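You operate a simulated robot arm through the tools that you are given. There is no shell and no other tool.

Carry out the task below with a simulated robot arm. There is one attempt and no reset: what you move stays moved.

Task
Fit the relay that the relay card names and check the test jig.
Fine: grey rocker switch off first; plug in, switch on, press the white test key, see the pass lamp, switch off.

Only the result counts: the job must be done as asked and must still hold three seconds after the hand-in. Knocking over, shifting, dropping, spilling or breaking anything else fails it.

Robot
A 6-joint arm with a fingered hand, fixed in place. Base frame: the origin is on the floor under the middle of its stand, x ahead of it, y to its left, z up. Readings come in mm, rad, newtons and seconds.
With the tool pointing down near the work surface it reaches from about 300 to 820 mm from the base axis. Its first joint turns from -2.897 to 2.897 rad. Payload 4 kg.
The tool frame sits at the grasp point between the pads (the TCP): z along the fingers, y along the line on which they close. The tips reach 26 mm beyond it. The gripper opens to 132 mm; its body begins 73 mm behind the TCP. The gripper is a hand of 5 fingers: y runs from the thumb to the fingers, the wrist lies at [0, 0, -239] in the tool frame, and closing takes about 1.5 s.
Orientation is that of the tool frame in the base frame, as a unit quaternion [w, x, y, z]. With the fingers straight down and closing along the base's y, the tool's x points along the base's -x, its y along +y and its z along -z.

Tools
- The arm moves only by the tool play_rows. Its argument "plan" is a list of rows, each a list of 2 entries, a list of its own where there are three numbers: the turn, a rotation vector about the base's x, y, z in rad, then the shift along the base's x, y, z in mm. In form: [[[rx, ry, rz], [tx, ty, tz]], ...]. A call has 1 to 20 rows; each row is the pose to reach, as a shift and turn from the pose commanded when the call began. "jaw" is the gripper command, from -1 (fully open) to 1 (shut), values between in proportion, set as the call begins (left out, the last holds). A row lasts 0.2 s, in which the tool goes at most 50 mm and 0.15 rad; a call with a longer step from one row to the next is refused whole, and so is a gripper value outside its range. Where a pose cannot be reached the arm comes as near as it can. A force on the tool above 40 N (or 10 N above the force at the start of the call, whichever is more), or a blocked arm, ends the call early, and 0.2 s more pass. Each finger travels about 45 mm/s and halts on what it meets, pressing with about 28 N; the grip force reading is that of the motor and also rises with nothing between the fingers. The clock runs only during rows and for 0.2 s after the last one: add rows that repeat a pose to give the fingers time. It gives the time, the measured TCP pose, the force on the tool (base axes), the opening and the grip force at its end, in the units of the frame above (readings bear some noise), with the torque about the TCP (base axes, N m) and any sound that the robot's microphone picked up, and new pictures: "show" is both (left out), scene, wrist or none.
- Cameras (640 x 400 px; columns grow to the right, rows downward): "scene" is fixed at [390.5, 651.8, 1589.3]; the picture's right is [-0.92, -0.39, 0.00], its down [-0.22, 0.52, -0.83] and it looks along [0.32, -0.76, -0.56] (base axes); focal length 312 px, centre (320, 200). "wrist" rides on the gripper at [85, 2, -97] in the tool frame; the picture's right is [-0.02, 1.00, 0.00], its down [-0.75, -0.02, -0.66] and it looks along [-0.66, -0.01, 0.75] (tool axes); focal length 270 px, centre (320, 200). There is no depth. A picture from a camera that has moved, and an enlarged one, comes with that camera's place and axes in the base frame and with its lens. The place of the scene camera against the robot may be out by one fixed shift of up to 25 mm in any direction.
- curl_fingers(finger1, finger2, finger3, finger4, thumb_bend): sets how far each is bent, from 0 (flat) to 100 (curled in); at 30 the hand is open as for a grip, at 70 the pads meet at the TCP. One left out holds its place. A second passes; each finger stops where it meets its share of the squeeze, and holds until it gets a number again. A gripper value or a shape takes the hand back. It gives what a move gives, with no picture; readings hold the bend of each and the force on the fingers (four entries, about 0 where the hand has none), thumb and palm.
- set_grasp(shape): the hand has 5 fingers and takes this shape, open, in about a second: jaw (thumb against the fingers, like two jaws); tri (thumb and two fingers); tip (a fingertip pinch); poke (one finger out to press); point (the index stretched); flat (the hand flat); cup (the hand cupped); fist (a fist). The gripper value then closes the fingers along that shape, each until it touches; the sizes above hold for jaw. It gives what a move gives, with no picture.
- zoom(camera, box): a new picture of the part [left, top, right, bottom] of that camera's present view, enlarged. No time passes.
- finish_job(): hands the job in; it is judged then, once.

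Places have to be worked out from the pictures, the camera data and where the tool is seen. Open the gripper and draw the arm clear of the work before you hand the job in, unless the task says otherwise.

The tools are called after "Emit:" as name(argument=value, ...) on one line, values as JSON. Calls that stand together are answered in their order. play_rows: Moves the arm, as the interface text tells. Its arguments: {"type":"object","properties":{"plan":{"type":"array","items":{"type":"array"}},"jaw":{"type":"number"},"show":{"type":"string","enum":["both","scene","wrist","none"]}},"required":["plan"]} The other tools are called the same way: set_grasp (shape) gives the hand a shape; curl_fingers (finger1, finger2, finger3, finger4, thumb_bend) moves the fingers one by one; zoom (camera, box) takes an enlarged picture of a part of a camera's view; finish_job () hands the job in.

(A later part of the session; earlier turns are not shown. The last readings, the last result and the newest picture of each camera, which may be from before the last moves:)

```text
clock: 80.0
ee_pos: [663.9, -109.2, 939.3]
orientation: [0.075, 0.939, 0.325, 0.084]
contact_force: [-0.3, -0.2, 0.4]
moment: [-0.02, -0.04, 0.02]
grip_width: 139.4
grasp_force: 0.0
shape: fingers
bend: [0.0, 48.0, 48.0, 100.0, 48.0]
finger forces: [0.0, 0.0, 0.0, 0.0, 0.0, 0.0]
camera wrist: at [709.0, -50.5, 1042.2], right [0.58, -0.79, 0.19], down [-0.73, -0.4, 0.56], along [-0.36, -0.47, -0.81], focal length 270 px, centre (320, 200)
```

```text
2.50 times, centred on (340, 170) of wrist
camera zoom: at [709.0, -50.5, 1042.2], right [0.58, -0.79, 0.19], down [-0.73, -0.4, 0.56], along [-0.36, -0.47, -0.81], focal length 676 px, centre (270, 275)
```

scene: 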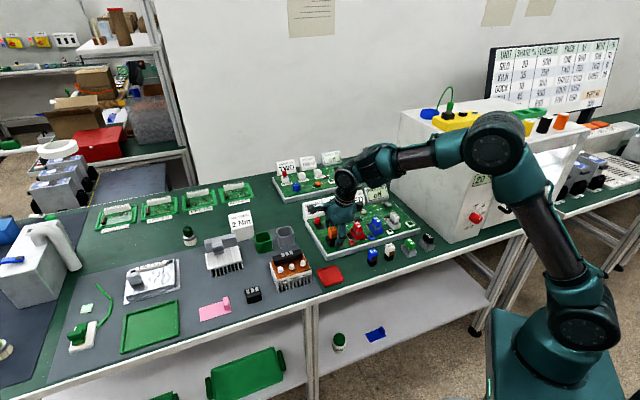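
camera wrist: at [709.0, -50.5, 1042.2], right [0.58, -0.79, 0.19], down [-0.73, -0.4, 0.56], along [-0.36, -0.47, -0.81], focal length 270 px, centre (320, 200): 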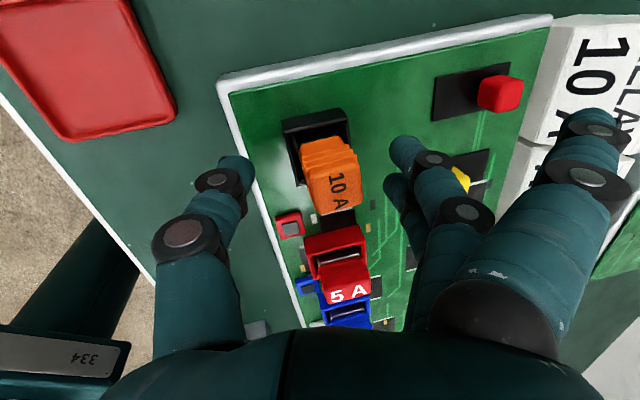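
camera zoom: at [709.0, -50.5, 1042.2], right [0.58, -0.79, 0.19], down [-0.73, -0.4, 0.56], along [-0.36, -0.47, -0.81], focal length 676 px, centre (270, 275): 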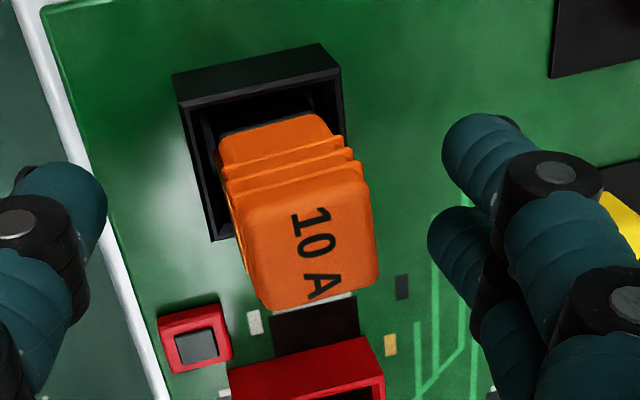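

The relay now stands upright and free in the socket. I raise the hand clear, undo the tilt, and prepare the straight index finger to press the relay fully home.

Emit:
play_rows(plan=[[[0, 0, 0], [0, 0, 15]], [[0, 0, 0], [0, 0, 35]], [[0, 0, 0], [0, 0, 60]], [[0, 0, 0], [0, 0, 85]], [[0.018, 0.054, 0.03], [0, 0, 95]], [[0.036, 0.108, 0.06], [-10, 3, 95]], [[0.054, 0.162, 0.09], [-25, 6, 95]], [[0.0721, 0.2163, 0.12], [-40, 10, 95]], [[0.0721, 0.2163, 0.12], [-70, 20, 95]], [[0.0721, 0.2163, 0.12], [-70, 20, 95]]], show="none")

Emit:
curl_fingers(finger1=30, finger2=100, finger3=100, finger4=100, thumb_bend=20)

Emit:
curl_fingers(thumb_bend=100)

Emit:
play_rows(plan=[[[0, 0, 0], [0, 0, 0]]])

Emit:
zoom(camera="scene", box=[300, 190, 440, 280])

Emit:
zoom(camera="wrist", box=[380, 0, 580, 160])

```text
clock: 82.2
ee_pos: [592.0, -90.3, 1033.0]
orientation: [0.002, 0.924, 0.383, -0.002]
contact_force: [-0.1, -0.4, 0.4]
moment: [0.02, 0.02, 0.02]
grip_width: 139.7
grasp_force: 0.0
shape: fingers
bend: [0.0, 48.0, 48.0, 100.0, 48.0]
finger forces: [0.1, 0.1, 0.0, 0.0, 0.0, 0.0]
```

```text
clock: 83.2
ee_pos: [592.9, -90.8, 1033.5]
orientation: [0.001, 0.924, 0.383, -0.003]
contact_force: [-0.4, 0.1, 0.2]
moment: [0.0, -0.01, 0.02]
grip_width: 147.8
grasp_force: 0.1
shape: fingers
bend: [30.0, 100.0, 100.0, 100.0, 21.0]
finger forces: [0.0, 0.0, 0.1, 0.1, 0.0, 0.0]
```

```text
clock: 84.2
ee_pos: [592.0, -90.6, 1033.3]
orientation: [0.002, 0.924, 0.383, -0.002]
contact_force: [0.6, -0.4, -0.5]
moment: [0.0, -0.01, 0.0]
grip_width: 60.6
grasp_force: 0.1
shape: fingers
bend: [30.0, 100.0, 100.0, 100.0, 88.0]
finger forces: [0.0, 0.0, 0.0, 0.0, 0.0, 0.0]
```

```text
clock: 84.6
ee_pos: [592.4, -90.5, 1033.2]
orientation: [0.002, 0.924, 0.383, -0.002]
contact_force: [0.2, -0.7, -0.3]
moment: [0.01, 0.01, 0.0]
grip_width: 60.4
grasp_force: 0.0
shape: fingers
bend: [30.0, 100.0, 100.0, 100.0, 88.0]
finger forces: [0.1, 0.0, 0.0, 0.0, 0.0, 0.0]
camera wrist: at [653.1, -33.1, 1128.8], right [0.69, -0.72, 0.0], down [-0.54, -0.52, 0.66], along [-0.48, -0.46, -0.75], focal length 270 px, centre (320, 200)
```

scene: 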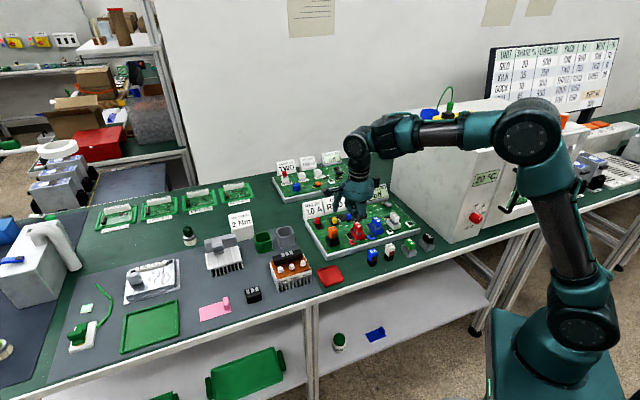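
wrist: 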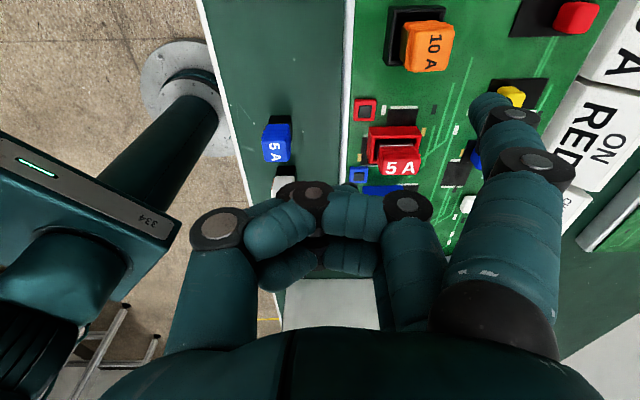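

```text
4.44 times, centred on (370, 235) of scene
camera zoom: at [390.5, 651.8, 1589.3], right [-0.92, -0.39, 0.0], down [-0.22, 0.52, -0.83], along [0.32, -0.76, -0.56], focal length 1389 px, centre (98, 44)
```

zoom: 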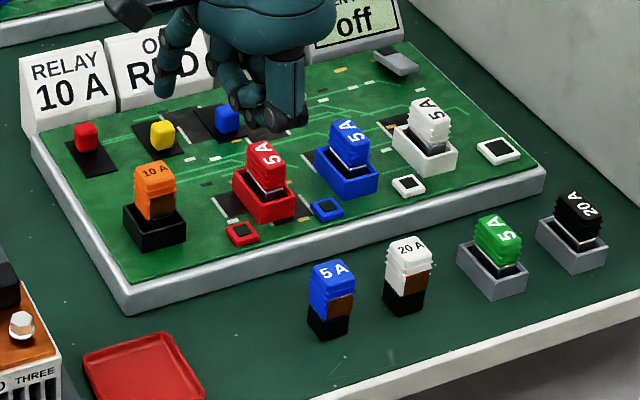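

```text
2.50 times, centred on (480, 80) of wrist
camera zoom: at [653.1, -33.1, 1128.8], right [0.69, -0.72, 0.0], down [-0.54, -0.52, 0.66], along [-0.48, -0.46, -0.75], focal length 676 px, centre (-80, 500)
```

zoom: 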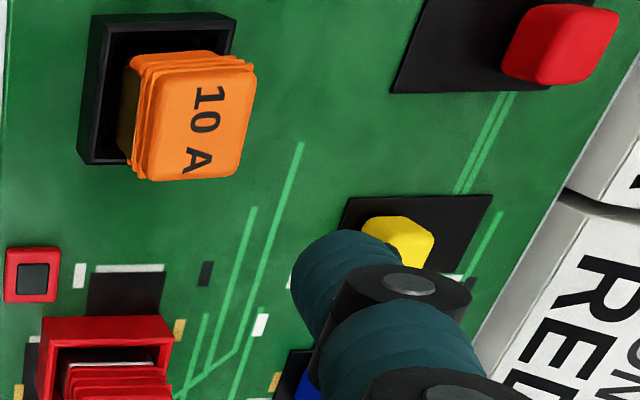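

The relay stands in the socket; I zoom in closely from both cameras to judge how upright and how deep it sits before pressing.

Emit:
zoom(camera="scene", box=[318, 220, 352, 252])

Emit:
zoom(camera="wrist", box=[375, 0, 475, 80])

```text
12.50 times, centred on (335, 236) of scene
camera zoom: at [390.5, 651.8, 1589.3], right [-0.92, -0.39, 0.0], down [-0.22, 0.52, -0.83], along [0.32, -0.76, -0.56], focal length 3907 px, centre (132, -250)
```

zoom: 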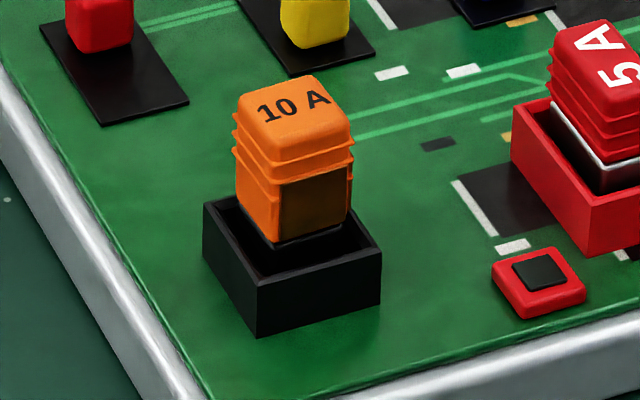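

```text
5.00 times, centred on (425, 40) of wrist
camera zoom: at [653.1, -33.1, 1128.8], right [0.69, -0.72, 0.0], down [-0.54, -0.52, 0.66], along [-0.48, -0.46, -0.75], focal length 1351 px, centre (-205, 1000)
```

zoom: 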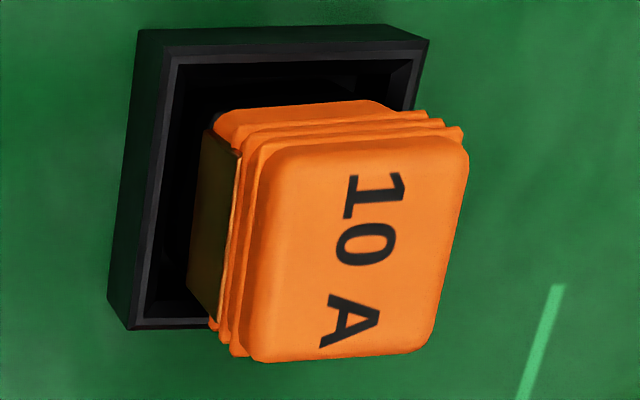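

The relay is upright but sits about 5 mm high (on the pin). I position the index tip above its top centre (670,-112) and check before pressing.

Emit:
play_rows(plan=[[[0, 0, 0], [1.4, 2.8, -16]], [[0, 0, 0], [1.4, 2.8, -32]], [[0, 0, 0], [1.4, 2.8, -46]], [[0, 0, 0], [1.4, 2.8, -46]]])

Emit:
zoom(camera="wrist", box=[420, 20, 560, 140])

Emit:
zoom(camera="scene", box=[310, 205, 360, 250])

```text
clock: 85.6
ee_pos: [595.3, -87.0, 989.6]
orientation: [0.002, 0.924, 0.382, -0.002]
contact_force: [-1.0, 0.9, 0.6]
moment: [0.01, -0.01, 0.02]
grip_width: 60.6
grasp_force: 0.0
shape: fingers
bend: [30.0, 100.0, 100.0, 100.0, 88.0]
finger forces: [0.0, 0.0, 0.1, 0.1, 0.0, 0.1]
camera wrist: at [655.6, -29.2, 1084.4], right [0.69, -0.72, 0.0], down [-0.54, -0.52, 0.66], along [-0.48, -0.46, -0.75], focal length 270 px, centre (320, 200)
```

scene: 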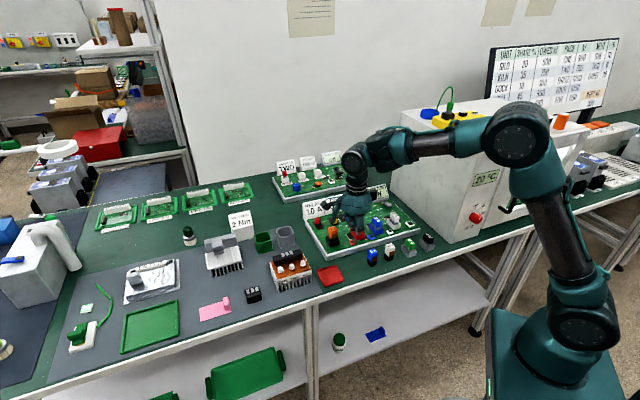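
wrist: 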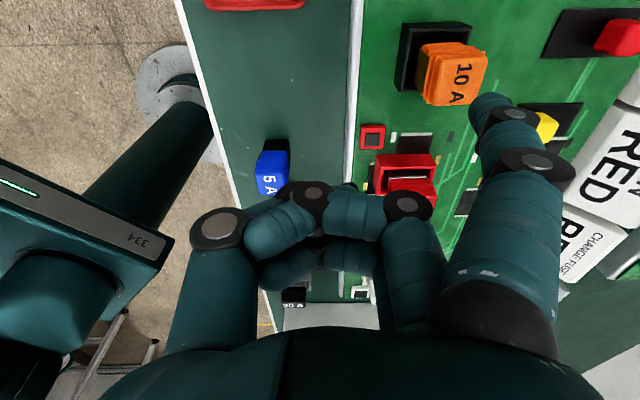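

```text
3.33 times, centred on (490, 80) of wrist
camera zoom: at [655.6, -29.2, 1084.4], right [0.69, -0.72, 0.0], down [-0.54, -0.52, 0.66], along [-0.48, -0.46, -0.75], focal length 901 px, centre (-247, 600)
```

zoom: 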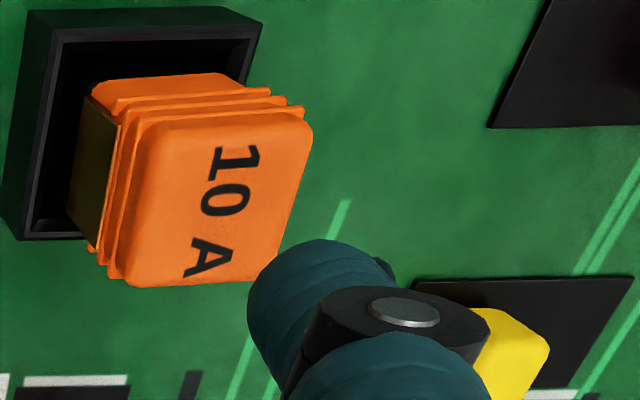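

```text
8.89 times, centred on (335, 228) of scene
camera zoom: at [390.5, 651.8, 1589.3], right [-0.92, -0.39, 0.0], down [-0.22, 0.52, -0.83], along [0.32, -0.76, -0.56], focal length 2778 px, centre (187, -44)
```

zoom: 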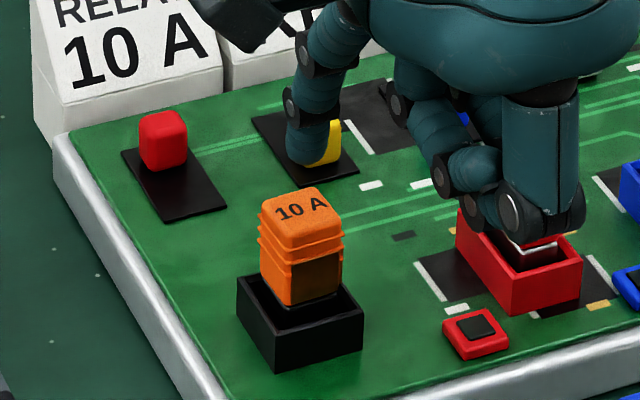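

The index tip is right above the relay's top centre. I press down slowly, watching force and travel.

Emit:
play_rows(plan=[[[0, 0, 0], [-1, -0.5, -8]], [[0, 0, 0], [-1, -0.5, -16]], [[0, 0, 0], [-1, -0.5, -19]], [[0, 0, 0], [-1, -0.5, -21]], [[0, 0, 0], [-1, -0.5, -23]], [[0, 0, 0], [-1, -0.5, -25]], [[0, 0, 0], [-1, -0.5, -27]]])

Emit:
zoom(camera="scene", box=[310, 205, 360, 250])

Emit:
zoom(camera="wrist", box=[420, 20, 560, 140])

```text
clock: 87.2
ee_pos: [592.5, -87.2, 962.5]
orientation: [0.003, 0.924, 0.382, -0.001]
contact_force: [0.3, 1.5, 11.6]
moment: [-0.37, -0.98, 0.14]
grip_width: 66.3
grasp_force: 6.1
shape: fingers
bend: [25.0, 100.0, 100.0, 100.0, 88.0]
finger forces: [11.8, 0.0, 0.1, 0.1, 0.1, 0.1]
camera wrist: at [652.9, -28.9, 1057.8], right [0.69, -0.72, 0.0], down [-0.54, -0.52, 0.66], along [-0.47, -0.46, -0.75], focal length 270 px, centre (320, 200)
```

scene: 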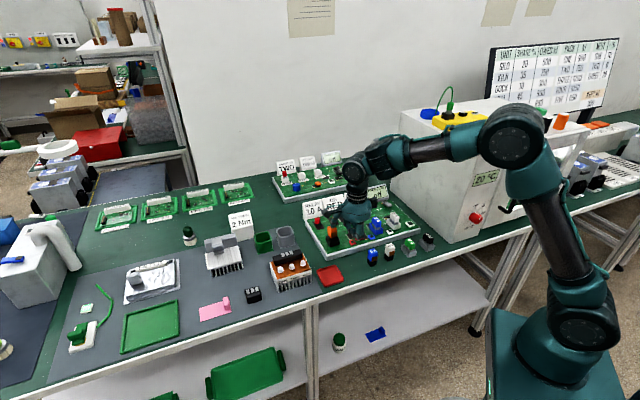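
wrist: 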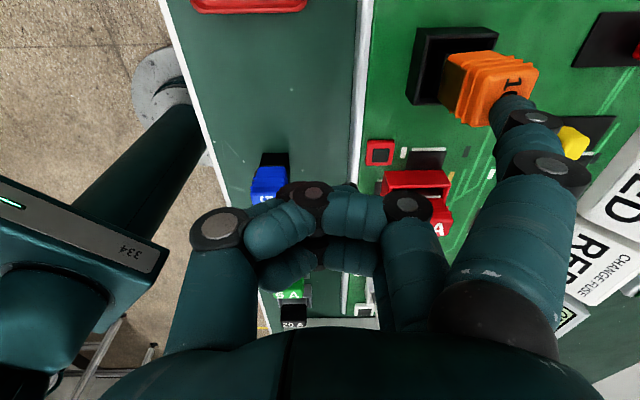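

```text
8.89 times, centred on (335, 228) of scene
camera zoom: at [390.5, 651.8, 1589.3], right [-0.92, -0.39, 0.0], down [-0.22, 0.52, -0.83], along [0.32, -0.76, -0.56], focal length 2778 px, centre (187, -44)
```

zoom: 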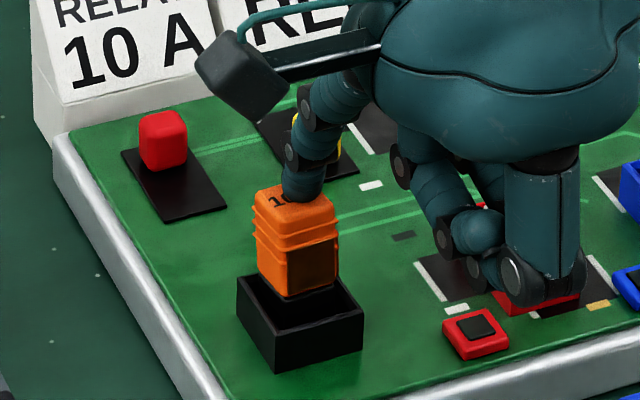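

```text
3.33 times, centred on (490, 80) of wrist
camera zoom: at [652.9, -28.9, 1057.8], right [0.69, -0.72, 0.0], down [-0.54, -0.52, 0.66], along [-0.47, -0.46, -0.75], focal length 901 px, centre (-247, 600)
```

zoom: 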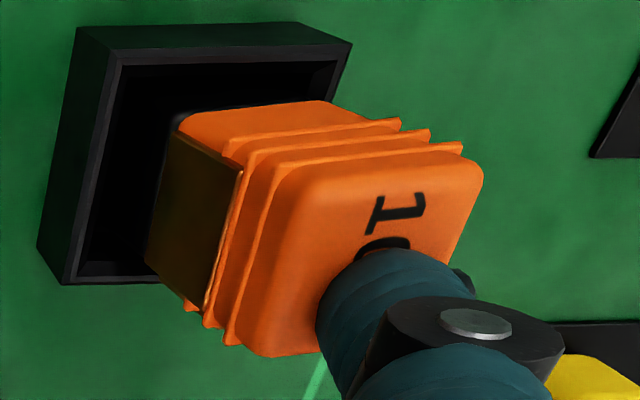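

The index yields sideways and the relay leans instead of going in; a single finger is too soft here. I back off upward and check how the relay stands.

Emit:
play_rows(plan=[[[0, 0, 0], [0, 0, 4]], [[0, 0, 0], [0, 0, 10]], [[0, 0, 0], [0, 0, 25]], [[0, 0, 0], [0, 0, 50]], [[0, 0, 0], [-20, 10, 75]], [[0, 0, 0], [-20, 10, 75]]])

Emit:
zoom(camera="scene", box=[318, 220, 352, 252])

Emit:
zoom(camera="wrist", box=[375, 0, 475, 80])

```text
clock: 88.6
ee_pos: [574.1, -75.5, 1037.1]
orientation: [0.001, 0.924, 0.382, -0.003]
contact_force: [0.9, 0.7, -0.3]
moment: [-0.01, 0.0, -0.02]
grip_width: 60.7
grasp_force: 0.1
shape: fingers
bend: [30.0, 100.0, 100.0, 100.0, 88.0]
finger forces: [0.0, 0.0, 0.0, 0.1, 0.1, 0.1]
camera wrist: at [633.4, -18.3, 1131.9], right [0.69, -0.72, 0.0], down [-0.54, -0.52, 0.66], along [-0.48, -0.46, -0.75], focal length 270 px, centre (320, 200)
```

scene: 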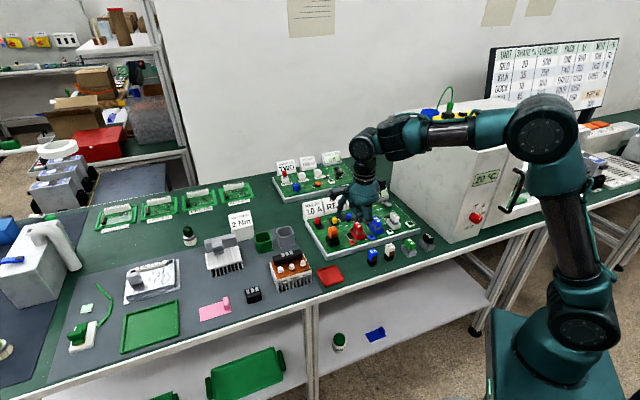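
wrist: 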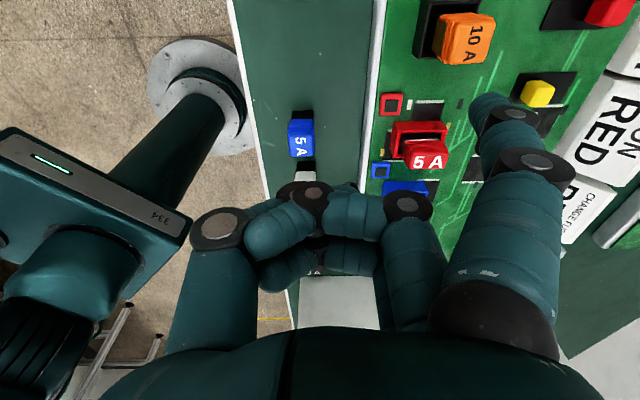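

```text
12.50 times, centred on (335, 236) of scene
camera zoom: at [390.5, 651.8, 1589.3], right [-0.92, -0.39, 0.0], down [-0.22, 0.52, -0.83], along [0.32, -0.76, -0.56], focal length 3907 px, centre (132, -250)
```

zoom: 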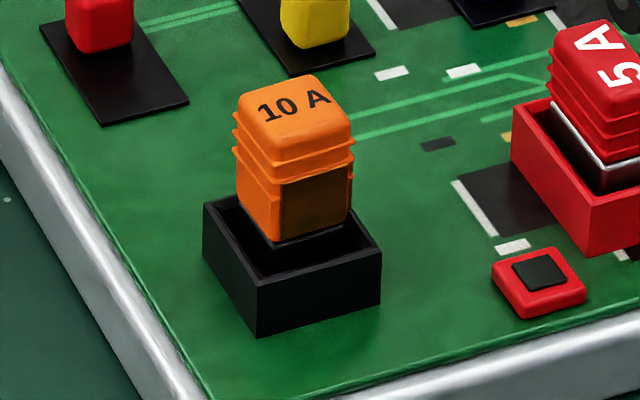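

```text
5.00 times, centred on (425, 40) of wrist
camera zoom: at [633.4, -18.3, 1131.9], right [0.69, -0.72, 0.0], down [-0.54, -0.52, 0.66], along [-0.48, -0.46, -0.75], focal length 1351 px, centre (-205, 1000)
```

zoom: 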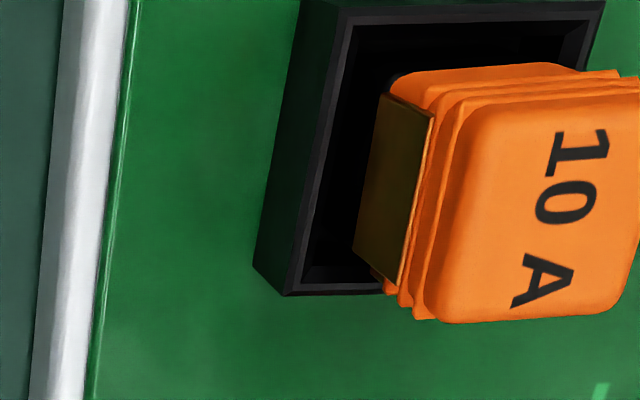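

Triangulating from two close wrist views, the relay top is at z≈933, so it is essentially seated (the foot is at the socket floor) but feels loose. To be sure it is fully home I'll press it with the curled knuckles (fist), which is much stiffer: I close finger 1 and move above it.

Emit:
curl_fingers(finger1=100)

Emit:
play_rows(plan=[[[0, 0, 0], [25, -10, 0]], [[0, 0, 0], [50, -20, 0]], [[0, 0, 0], [75, -30, 0]], [[0, 0, 0], [98.7, -40, 0]], [[0, 0, 0], [98.7, -40, -25]], [[0, 0, 0], [98.7, -40, -50]], [[0, 0, 0], [98.7, -40, -70]], [[0, 0, 0], [98.7, -40, -70]]])

Emit:
zoom(camera="scene", box=[300, 190, 370, 250])

Emit:
zoom(camera="wrist", box=[220, 60, 460, 240])

```text
clock: 89.6
ee_pos: [572.6, -76.7, 1037.6]
orientation: [0.002, 0.924, 0.384, -0.002]
contact_force: [-0.3, -0.3, -0.4]
moment: [-0.02, -0.03, -0.02]
grip_width: 39.3
grasp_force: 0.1
shape: fingers
bend: [100.0, 100.0, 100.0, 100.0, 88.0]
finger forces: [0.0, 0.1, 0.0, 0.0, 0.0, 0.0]
```

```text
clock: 91.4
ee_pos: [672.3, -116.2, 966.3]
orientation: [0.001, 0.924, 0.383, -0.003]
contact_force: [0.4, -0.5, -0.9]
moment: [0.05, -0.01, 0.0]
grip_width: 39.2
grasp_force: 0.0
shape: fingers
bend: [100.0, 100.0, 100.0, 100.0, 88.0]
finger forces: [0.0, 0.0, 0.0, 0.0, 0.1, 0.0]
camera wrist: at [733.3, -58.0, 1063.5], right [0.69, -0.72, 0.0], down [-0.54, -0.52, 0.66], along [-0.48, -0.46, -0.75], focal length 270 px, centre (320, 200)
```

scene: 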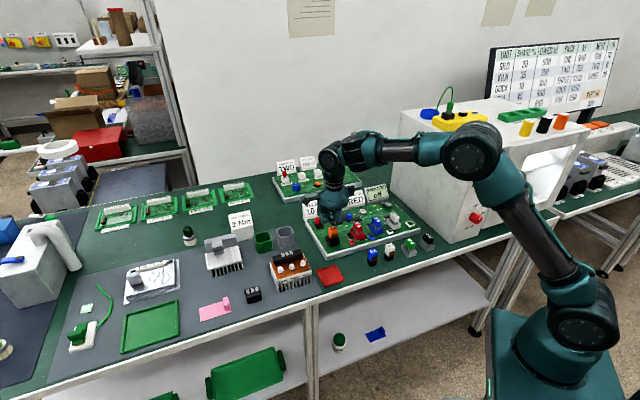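
wrist: 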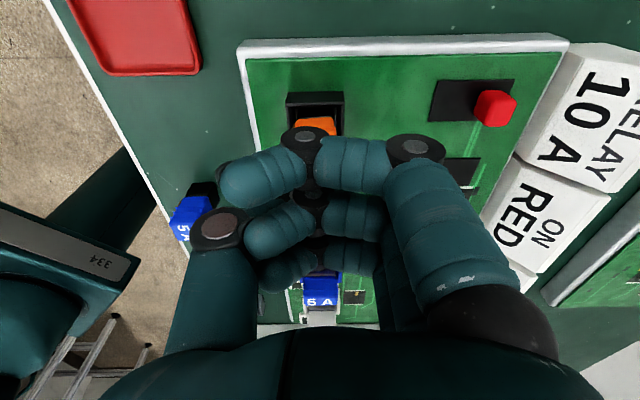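

```text
6.67 times, centred on (335, 220) of scene
camera zoom: at [390.5, 651.8, 1589.3], right [-0.92, -0.39, 0.0], down [-0.22, 0.52, -0.83], along [0.32, -0.76, -0.56], focal length 2084 px, centre (220, 67)
```

zoom: 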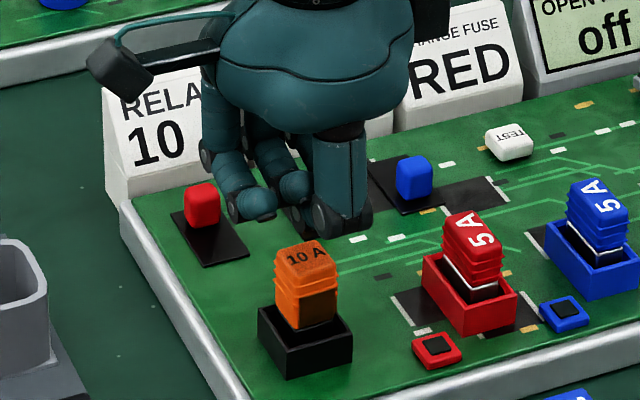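

```text
2.22 times, centred on (340, 150) of wrist
camera zoom: at [733.3, -58.0, 1063.5], right [0.69, -0.72, 0.0], down [-0.54, -0.52, 0.66], along [-0.48, -0.46, -0.75], focal length 601 px, centre (276, 311)
```

zoom: 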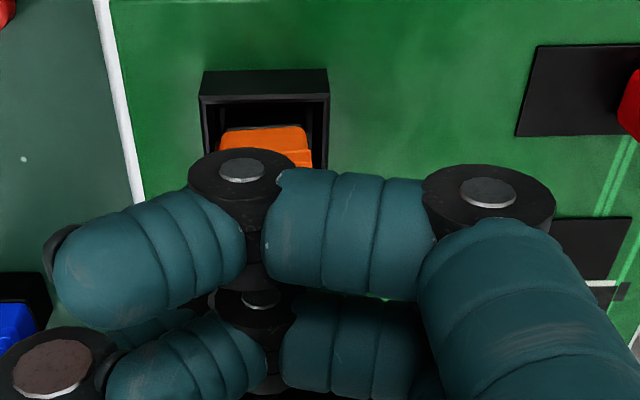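

The fist is centred above the relay with clear surroundings. I lower to contact and press, in small steps with the force limit as guard.

Emit:
play_rows(plan=[[[0, 0, 0], [0, 0, -10]], [[0, 0, 0], [0, 0, -18]], [[0, 0, 0], [0, 0, -22]], [[0, 0, 0], [0, 0, -25]], [[0, 0, 0], [0, 0, -27]], [[0, 0, 0], [0, 0, -29]], [[0, 0, 0], [0, 0, -31]]])

Emit:
zoom(camera="scene", box=[300, 190, 370, 250])

```text
clock: 92.7
ee_pos: [673.9, -116.3, 944.5]
orientation: [0.005, 0.923, 0.384, 0.002]
contact_force: [-2.0, -2.6, 13.5]
moment: [-0.06, -0.04, -0.02]
grip_width: 38.5
grasp_force: 8.9
shape: fingers
bend: [100.0, 100.0, 100.0, 100.0, 91.0]
finger forces: [0.0, 0.1, 0.0, 0.0, 18.2, 0.1]
stopped in row 6: the force on the tool passed its limit at 43 N (the readings are from after the stop); the commanded pose is now the measured one
camera wrist: at [733.7, -58.6, 1040.7], right [0.69, -0.72, 0.01], down [-0.55, -0.52, 0.66], along [-0.47, -0.46, -0.75], focal length 270 px, centre (320, 200)
```

scene: 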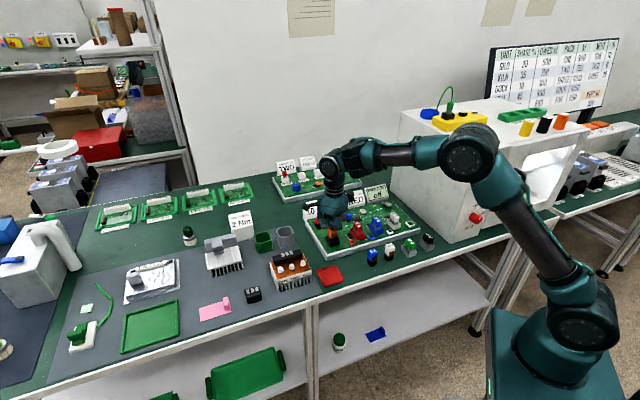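
wrist: 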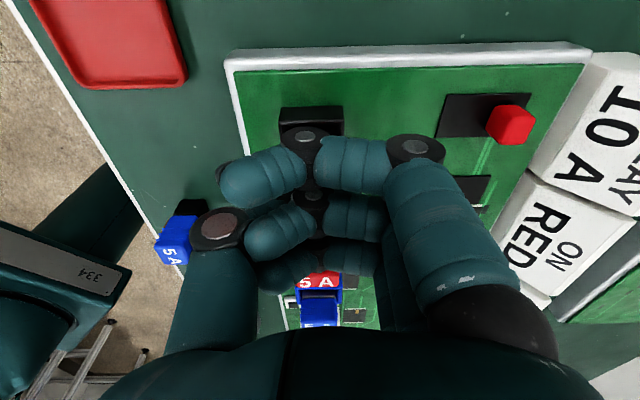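

```text
6.67 times, centred on (335, 220) of scene
camera zoom: at [390.5, 651.8, 1589.3], right [-0.92, -0.39, 0.0], down [-0.22, 0.52, -0.83], along [0.32, -0.76, -0.56], focal length 2084 px, centre (220, 67)
```

zoom: 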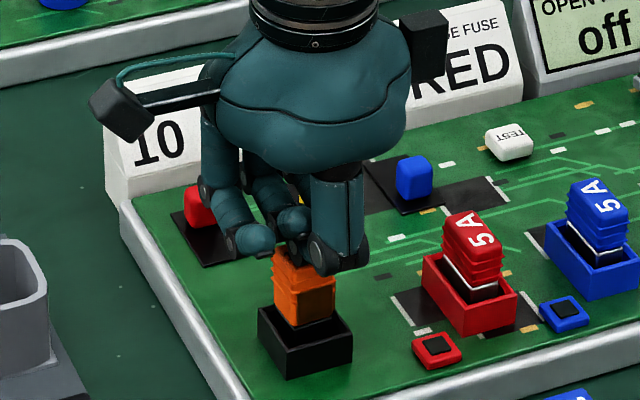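

The fist pressed the relay with about 43 N and it held firm (no more travel). I lift away and inspect the relay.

Emit:
play_rows(plan=[[[0, 0, 0], [0, 0, 8]], [[0, 0, 0], [0, 0, 25]], [[0, 0, 0], [0, 0, 50]], [[0, 0, 0], [-20, 10, 80]], [[0, 0, 0], [-50, 25, 95]], [[0, 0, 0], [-80, 40, 95]], [[0, 0, 0], [-80, 40, 95]]])

Emit:
zoom(camera="scene", box=[318, 220, 352, 252])

Emit:
zoom(camera="wrist", box=[375, 0, 475, 80])

```text
clock: 94.3
ee_pos: [595.6, -78.7, 1038.4]
orientation: [0.003, 0.924, 0.384, 0.0]
contact_force: [0.6, -0.2, 1.1]
moment: [0.01, 0.03, 0.05]
grip_width: 38.7
grasp_force: 0.1
shape: fingers
bend: [100.0, 100.0, 100.0, 100.0, 90.0]
finger forces: [0.0, 0.0, 0.0, 0.1, 0.1, 0.0]
camera wrist: at [654.6, -21.1, 1134.3], right [0.69, -0.72, 0.01], down [-0.54, -0.52, 0.66], along [-0.47, -0.46, -0.75], focal length 270 px, centre (320, 200)
```

scene: 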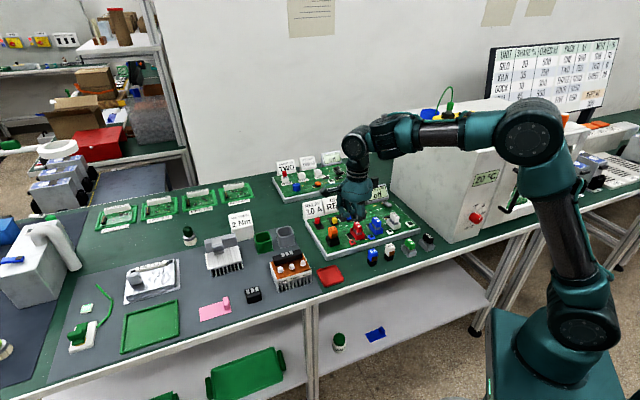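
wrist: 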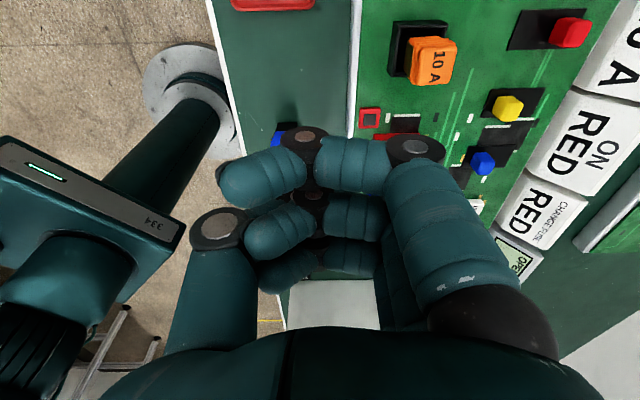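

```text
12.50 times, centred on (335, 236) of scene
camera zoom: at [390.5, 651.8, 1589.3], right [-0.92, -0.39, 0.0], down [-0.22, 0.52, -0.83], along [0.32, -0.76, -0.56], focal length 3907 px, centre (132, -250)
```

zoom: 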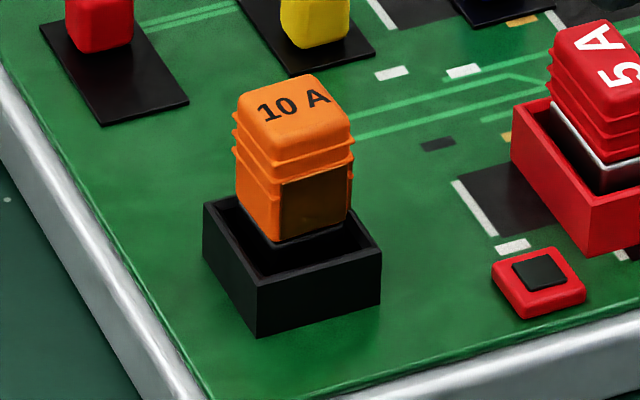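

```text
5.00 times, centred on (425, 40) of wrist
camera zoom: at [654.6, -21.1, 1134.3], right [0.69, -0.72, 0.01], down [-0.54, -0.52, 0.66], along [-0.47, -0.46, -0.75], focal length 1351 px, centre (-205, 1000)
```

zoom: 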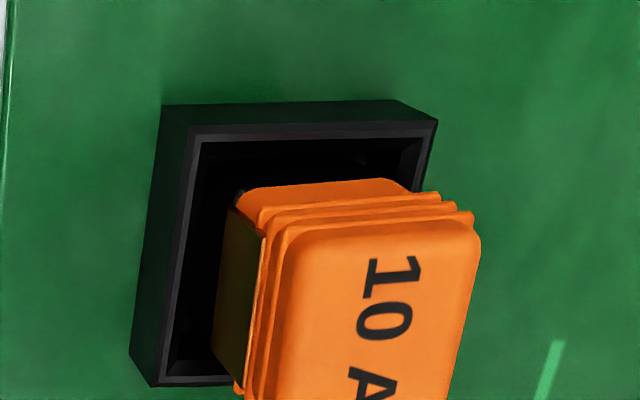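

After that push the relay's pose is unchanged — firmly home. Now for power: I straighten the index again, rotate to −225° and go above the rocker's grey (now raised) end near (540,-391).

Emit:
curl_fingers(finger1=30)

Emit:
play_rows(plan=[[[0, 0, -0.143], [-2, -20, 5]], [[0, 0, -0.286], [-5, -42, 5]], [[0, 0, -0.429], [-8, -64, 5]], [[0, 0, -0.572], [-11, -86, 5]], [[0, 0, -0.715], [-14, -108, 5]], [[0, 0, -0.858], [-17, -130, 5]], [[0, 0, -1.001], [-20, -152, 5]], [[0, 0, -1.144], [-23, -174, 5]], [[0, 0, -1.287], [-26, -196, 5]], [[0, 0, -1.43], [-29, -218, 5]], [[0, 0, -1.571], [-31.3, -235.6, 5]], [[0, 0, -1.571], [-31.3, -235.6, -30]], [[0, 0, -1.571], [-31.3, -235.6, -60]], [[0, 0, -1.571], [-31.3, -235.6, -80]], [[0, 0, -1.571], [-31.3, -235.6, -80]]])

Emit:
zoom(camera="wrist", box=[400, 20, 560, 140])

Emit:
zoom(camera="scene", box=[340, 150, 440, 230])

```text
clock: 95.3
ee_pos: [594.7, -78.5, 1038.8]
orientation: [0.003, 0.924, 0.383, 0.0]
contact_force: [0.6, -0.3, 0.8]
moment: [-0.01, 0.0, -0.03]
grip_width: 60.2
grasp_force: 0.1
shape: fingers
bend: [30.0, 100.0, 100.0, 100.0, 90.0]
finger forces: [0.1, 0.1, 0.0, 0.1, 0.0, 0.1]
```

```text
clock: 98.5
ee_pos: [563.2, -312.6, 960.2]
orientation: [0.002, 0.924, -0.381, -0.002]
contact_force: [0.9, -0.9, 0.8]
moment: [0.02, -0.03, 0.0]
grip_width: 60.3
grasp_force: 0.1
shape: fingers
bend: [30.0, 100.0, 100.0, 100.0, 90.0]
finger forces: [0.0, 0.0, 0.0, 0.0, 0.0, 0.0]
camera wrist: at [622.2, -374.6, 1056.1], right [-0.72, -0.69, 0.01], down [-0.52, 0.54, 0.66], along [-0.46, 0.47, -0.75], focal length 270 px, centre (320, 200)
```

scene: 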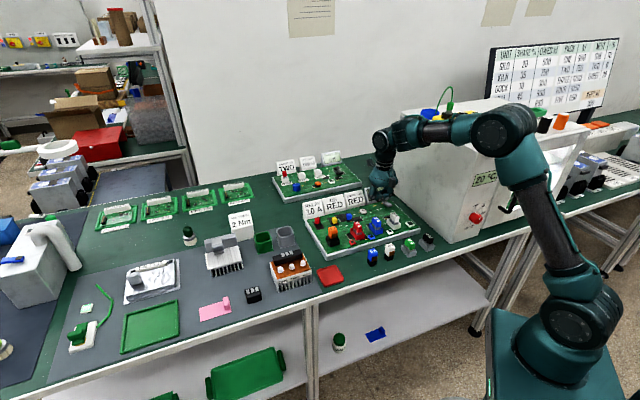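
wrist: 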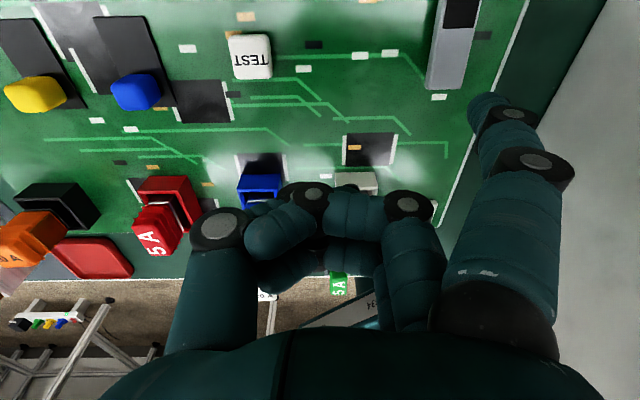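

```text
3.33 times, centred on (480, 80) of wrist
camera zoom: at [622.2, -374.6, 1056.1], right [-0.72, -0.69, 0.01], down [-0.52, 0.54, 0.66], along [-0.46, 0.47, -0.75], focal length 901 px, centre (-213, 600)
```

zoom: 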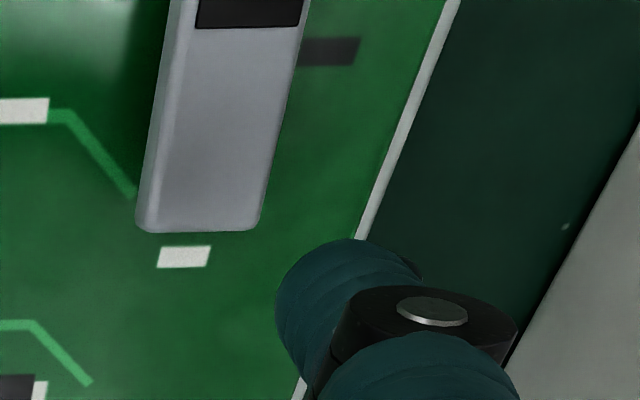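

```text
5.00 times, centred on (390, 190) of scene
camera zoom: at [390.5, 651.8, 1589.3], right [-0.92, -0.39, 0.0], down [-0.22, 0.52, -0.83], along [0.32, -0.76, -0.56], focal length 1563 px, centre (-30, 250)
```

zoom: 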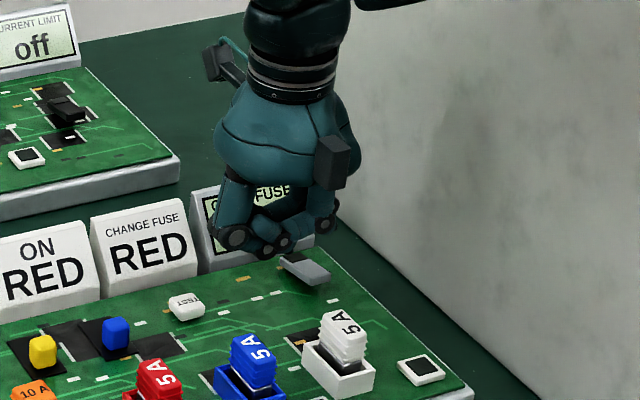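

The index tip is above the grey end (target computes to (537,-389,897), tip at (539,-389)). I press down slowly to switch on.

Emit:
play_rows(plan=[[[0, 0, 0], [-0.5, 0, -14]], [[0, 0, 0], [-0.5, 0, -28]], [[0, 0, 0], [-0.5, 0, -34]], [[0, 0, 0], [-0.5, 0, -38]], [[0, 0, 0], [-0.5, 0, -41]], [[0, 0, 0], [-0.5, 0, -44]], [[0, 0, 0], [-0.5, 0, -46]], [[0, 0, 0], [-0.5, 0, -48]]])

Emit:
zoom(camera="scene", box=[310, 180, 440, 270])

Emit:
zoom(camera="wrist", box=[400, 0, 560, 120])

```text
clock: 100.3
ee_pos: [564.0, -311.3, 910.8]
orientation: [0.002, 0.925, -0.381, 0.001]
contact_force: [2.7, 11.4, 30.5]
moment: [-2.29, 0.88, -0.05]
grip_width: 63.2
grasp_force: 16.1
shape: fingers
bend: [33.0, 100.0, 100.0, 100.0, 90.0]
finger forces: [32.2, 0.0, 0.0, 0.0, 0.1, 0.0]
camera wrist: at [621.0, -372.6, 1008.0], right [-0.72, -0.69, 0.0], down [-0.52, 0.54, 0.66], along [-0.46, 0.47, -0.75], focal length 270 px, centre (320, 200)
```

scene: 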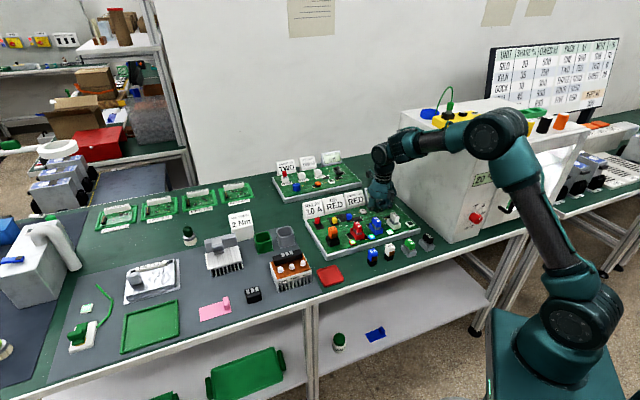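
wrist: 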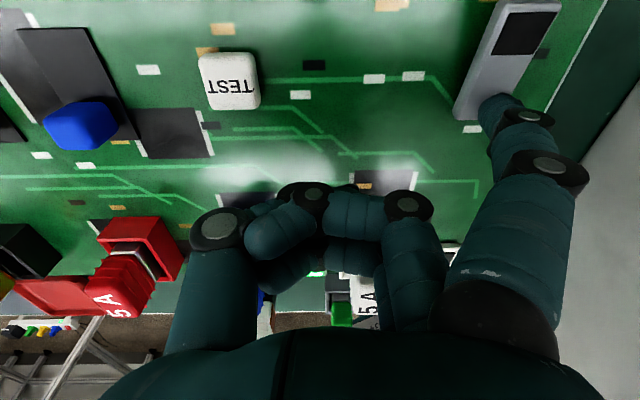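

```text
4.44 times, centred on (375, 225) of scene
camera zoom: at [390.5, 651.8, 1589.3], right [-0.92, -0.39, 0.0], down [-0.22, 0.52, -0.83], along [0.32, -0.76, -0.56], focal length 1389 px, centre (76, 89)
```

zoom: 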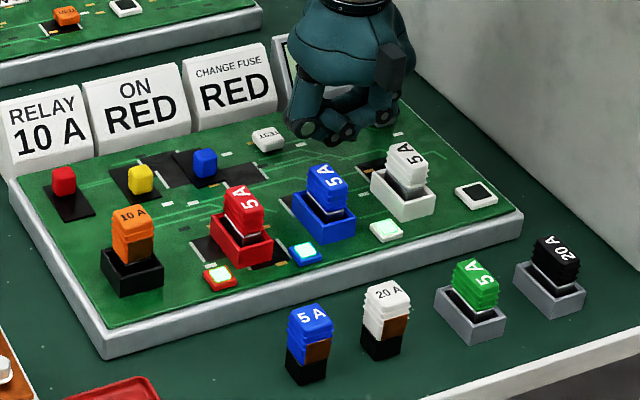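

```text
3.33 times, centred on (480, 60) of wrist
camera zoom: at [621.0, -372.6, 1008.0], right [-0.72, -0.69, 0.0], down [-0.52, 0.54, 0.66], along [-0.46, 0.47, -0.75], focal length 901 px, centre (-213, 667)
```

zoom: 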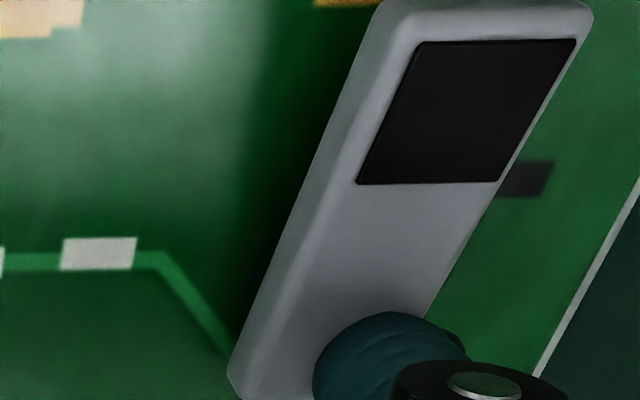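

The three fuse lamps are lit: power is on. I lift off and move the index above the white TEST key at about (621,-318).

Emit:
play_rows(plan=[[[0, 0, 0], [0, 0, 10]], [[0, 0, 0], [0, 0, 30]], [[0, 0, 0], [0, 0, 48]], [[0, 0, 0], [20, 17, 48]], [[0, 0, 0], [40, 35, 48]], [[0, 0, 0], [60, 52, 48]], [[0, 0, 0], [81, 70, 48]], [[0, 0, 0], [81, 70, 35]], [[0, 0, 0], [81, 70, 35]]])

Emit:
zoom(camera="wrist", box=[400, 20, 560, 140])

Emit:
zoom(camera="scene", box=[310, 180, 440, 270])

```text
clock: 102.3
ee_pos: [644.6, -243.4, 944.1]
orientation: [0.002, 0.924, -0.382, -0.002]
contact_force: [-0.1, 0.0, -0.2]
moment: [0.01, 0.0, 0.04]
grip_width: 60.2
grasp_force: 0.1
shape: fingers
bend: [30.0, 100.0, 100.0, 100.0, 90.0]
finger forces: [0.0, 0.0, 0.0, 0.0, 0.0, 0.0]
camera wrist: at [702.7, -304.9, 1041.1], right [-0.72, -0.69, 0.01], down [-0.52, 0.54, 0.66], along [-0.46, 0.47, -0.75], focal length 270 px, centre (320, 200)
```

scene: 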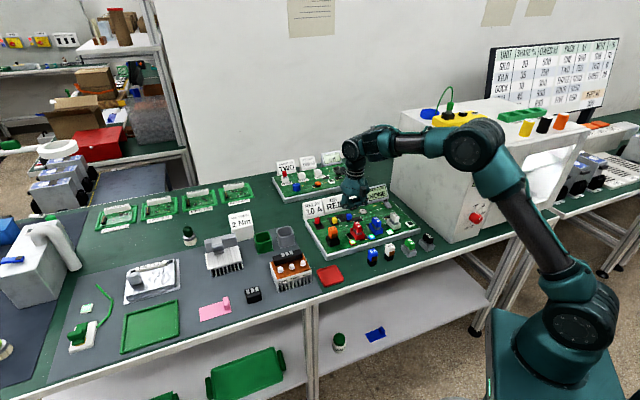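
wrist: 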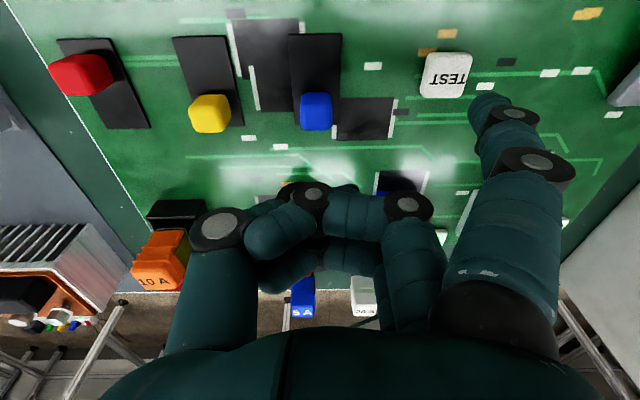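

```text
3.33 times, centred on (480, 80) of wrist
camera zoom: at [702.7, -304.9, 1041.1], right [-0.72, -0.69, 0.01], down [-0.52, 0.54, 0.66], along [-0.46, 0.47, -0.75], focal length 901 px, centre (-213, 600)
```

zoom: 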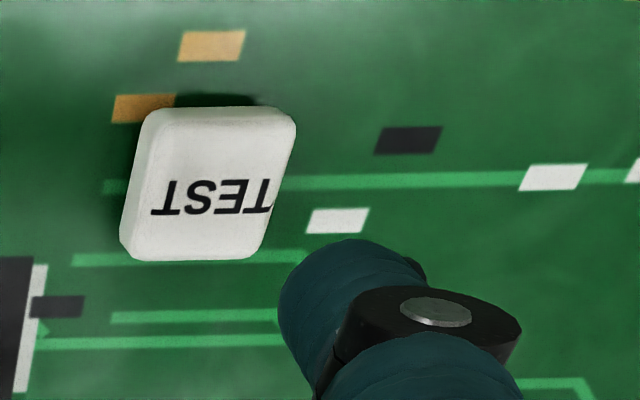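

```text
4.44 times, centred on (375, 225) of scene
camera zoom: at [390.5, 651.8, 1589.3], right [-0.92, -0.39, 0.0], down [-0.22, 0.52, -0.83], along [0.32, -0.76, -0.56], focal length 1389 px, centre (76, 89)
```

zoom: 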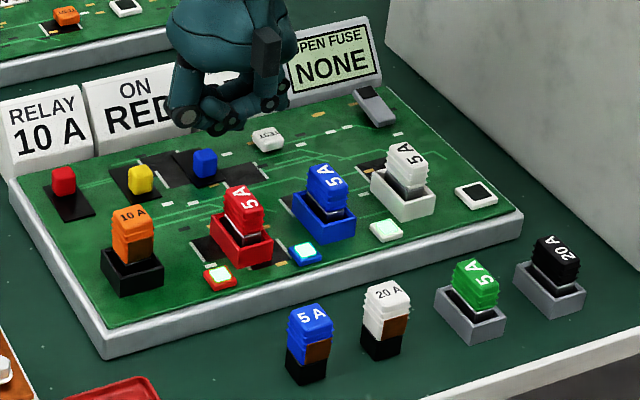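

The tip lines up with the key centre within about 1 mm. I press the TEST key down slowly and take a picture while it is held.

Emit:
play_rows(plan=[[[0, 0, 0], [0.5, 0.5, -12]], [[0, 0, 0], [0.5, 0.5, -22]], [[0, 0, 0], [0.5, 0.5, -26]], [[0, 0, 0], [0.5, 0.5, -28]], [[0, 0, 0], [0.5, 0.5, -30]], [[0, 0, 0], [0.5, 0.5, -32]], [[0, 0, 0], [0.5, 0.5, -33.5]]])

Emit:
zoom(camera="scene", box=[310, 180, 440, 270])

Emit:
zoom(camera="wrist", box=[400, 0, 560, 120])

```text
clock: 103.9
ee_pos: [642.0, -239.7, 911.9]
orientation: [0.003, 0.924, -0.382, -0.001]
contact_force: [0.9, -0.6, 2.9]
moment: [-0.21, 0.05, 0.09]
grip_width: 60.6
grasp_force: 1.2
shape: fingers
bend: [30.0, 100.0, 100.0, 100.0, 90.0]
finger forces: [2.5, 0.0, 0.0, 0.1, 0.1, 0.0]
heard: click
camera wrist: at [700.8, -302.3, 1008.0], right [-0.72, -0.69, 0.01], down [-0.52, 0.54, 0.66], along [-0.46, 0.47, -0.75], focal length 270 px, centre (320, 200)
```

scene: 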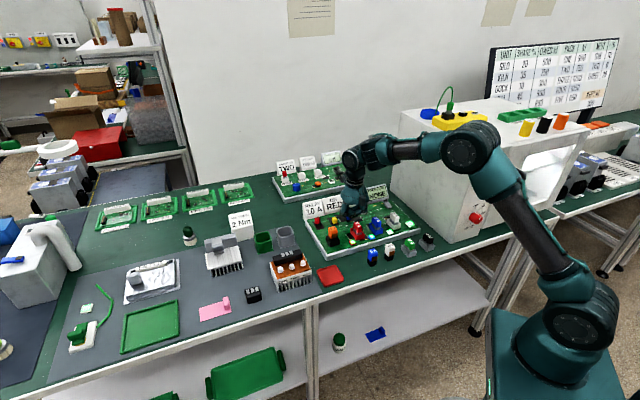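
wrist: 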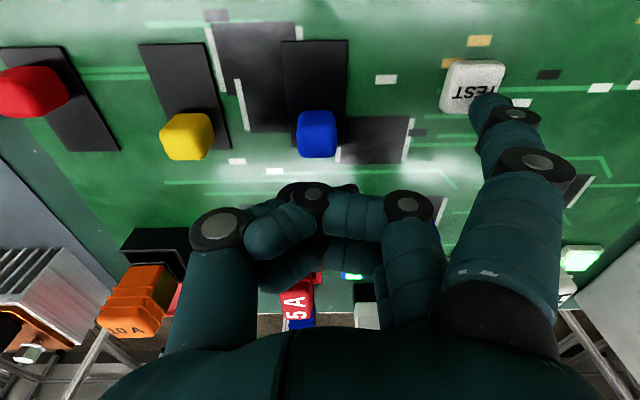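

```text
4.44 times, centred on (375, 225) of scene
camera zoom: at [390.5, 651.8, 1589.3], right [-0.92, -0.39, 0.0], down [-0.22, 0.52, -0.83], along [0.32, -0.76, -0.56], focal length 1389 px, centre (76, 89)
```

zoom: 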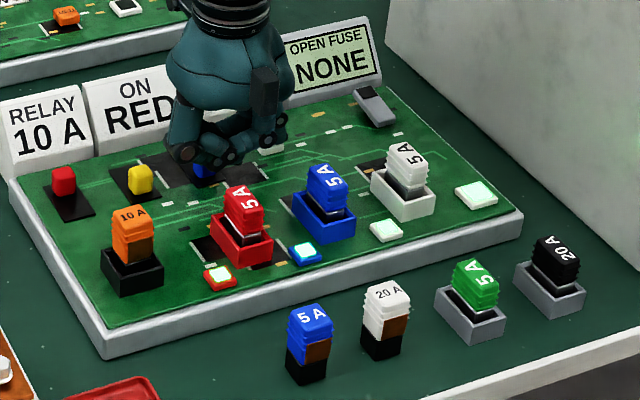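

```text
3.33 times, centred on (480, 60) of wrist
camera zoom: at [700.8, -302.3, 1008.0], right [-0.72, -0.69, 0.01], down [-0.52, 0.54, 0.66], along [-0.46, 0.47, -0.75], focal length 901 px, centre (-213, 667)
```

zoom: 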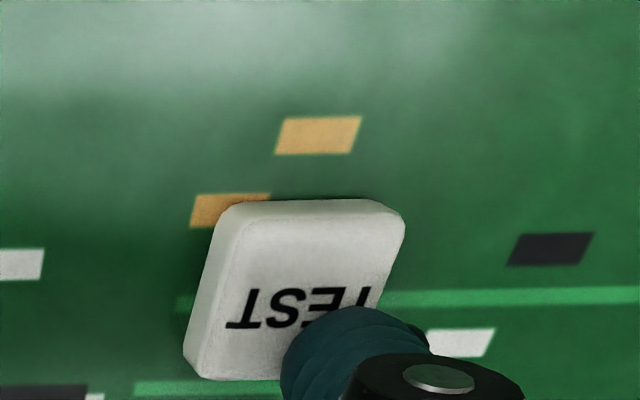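

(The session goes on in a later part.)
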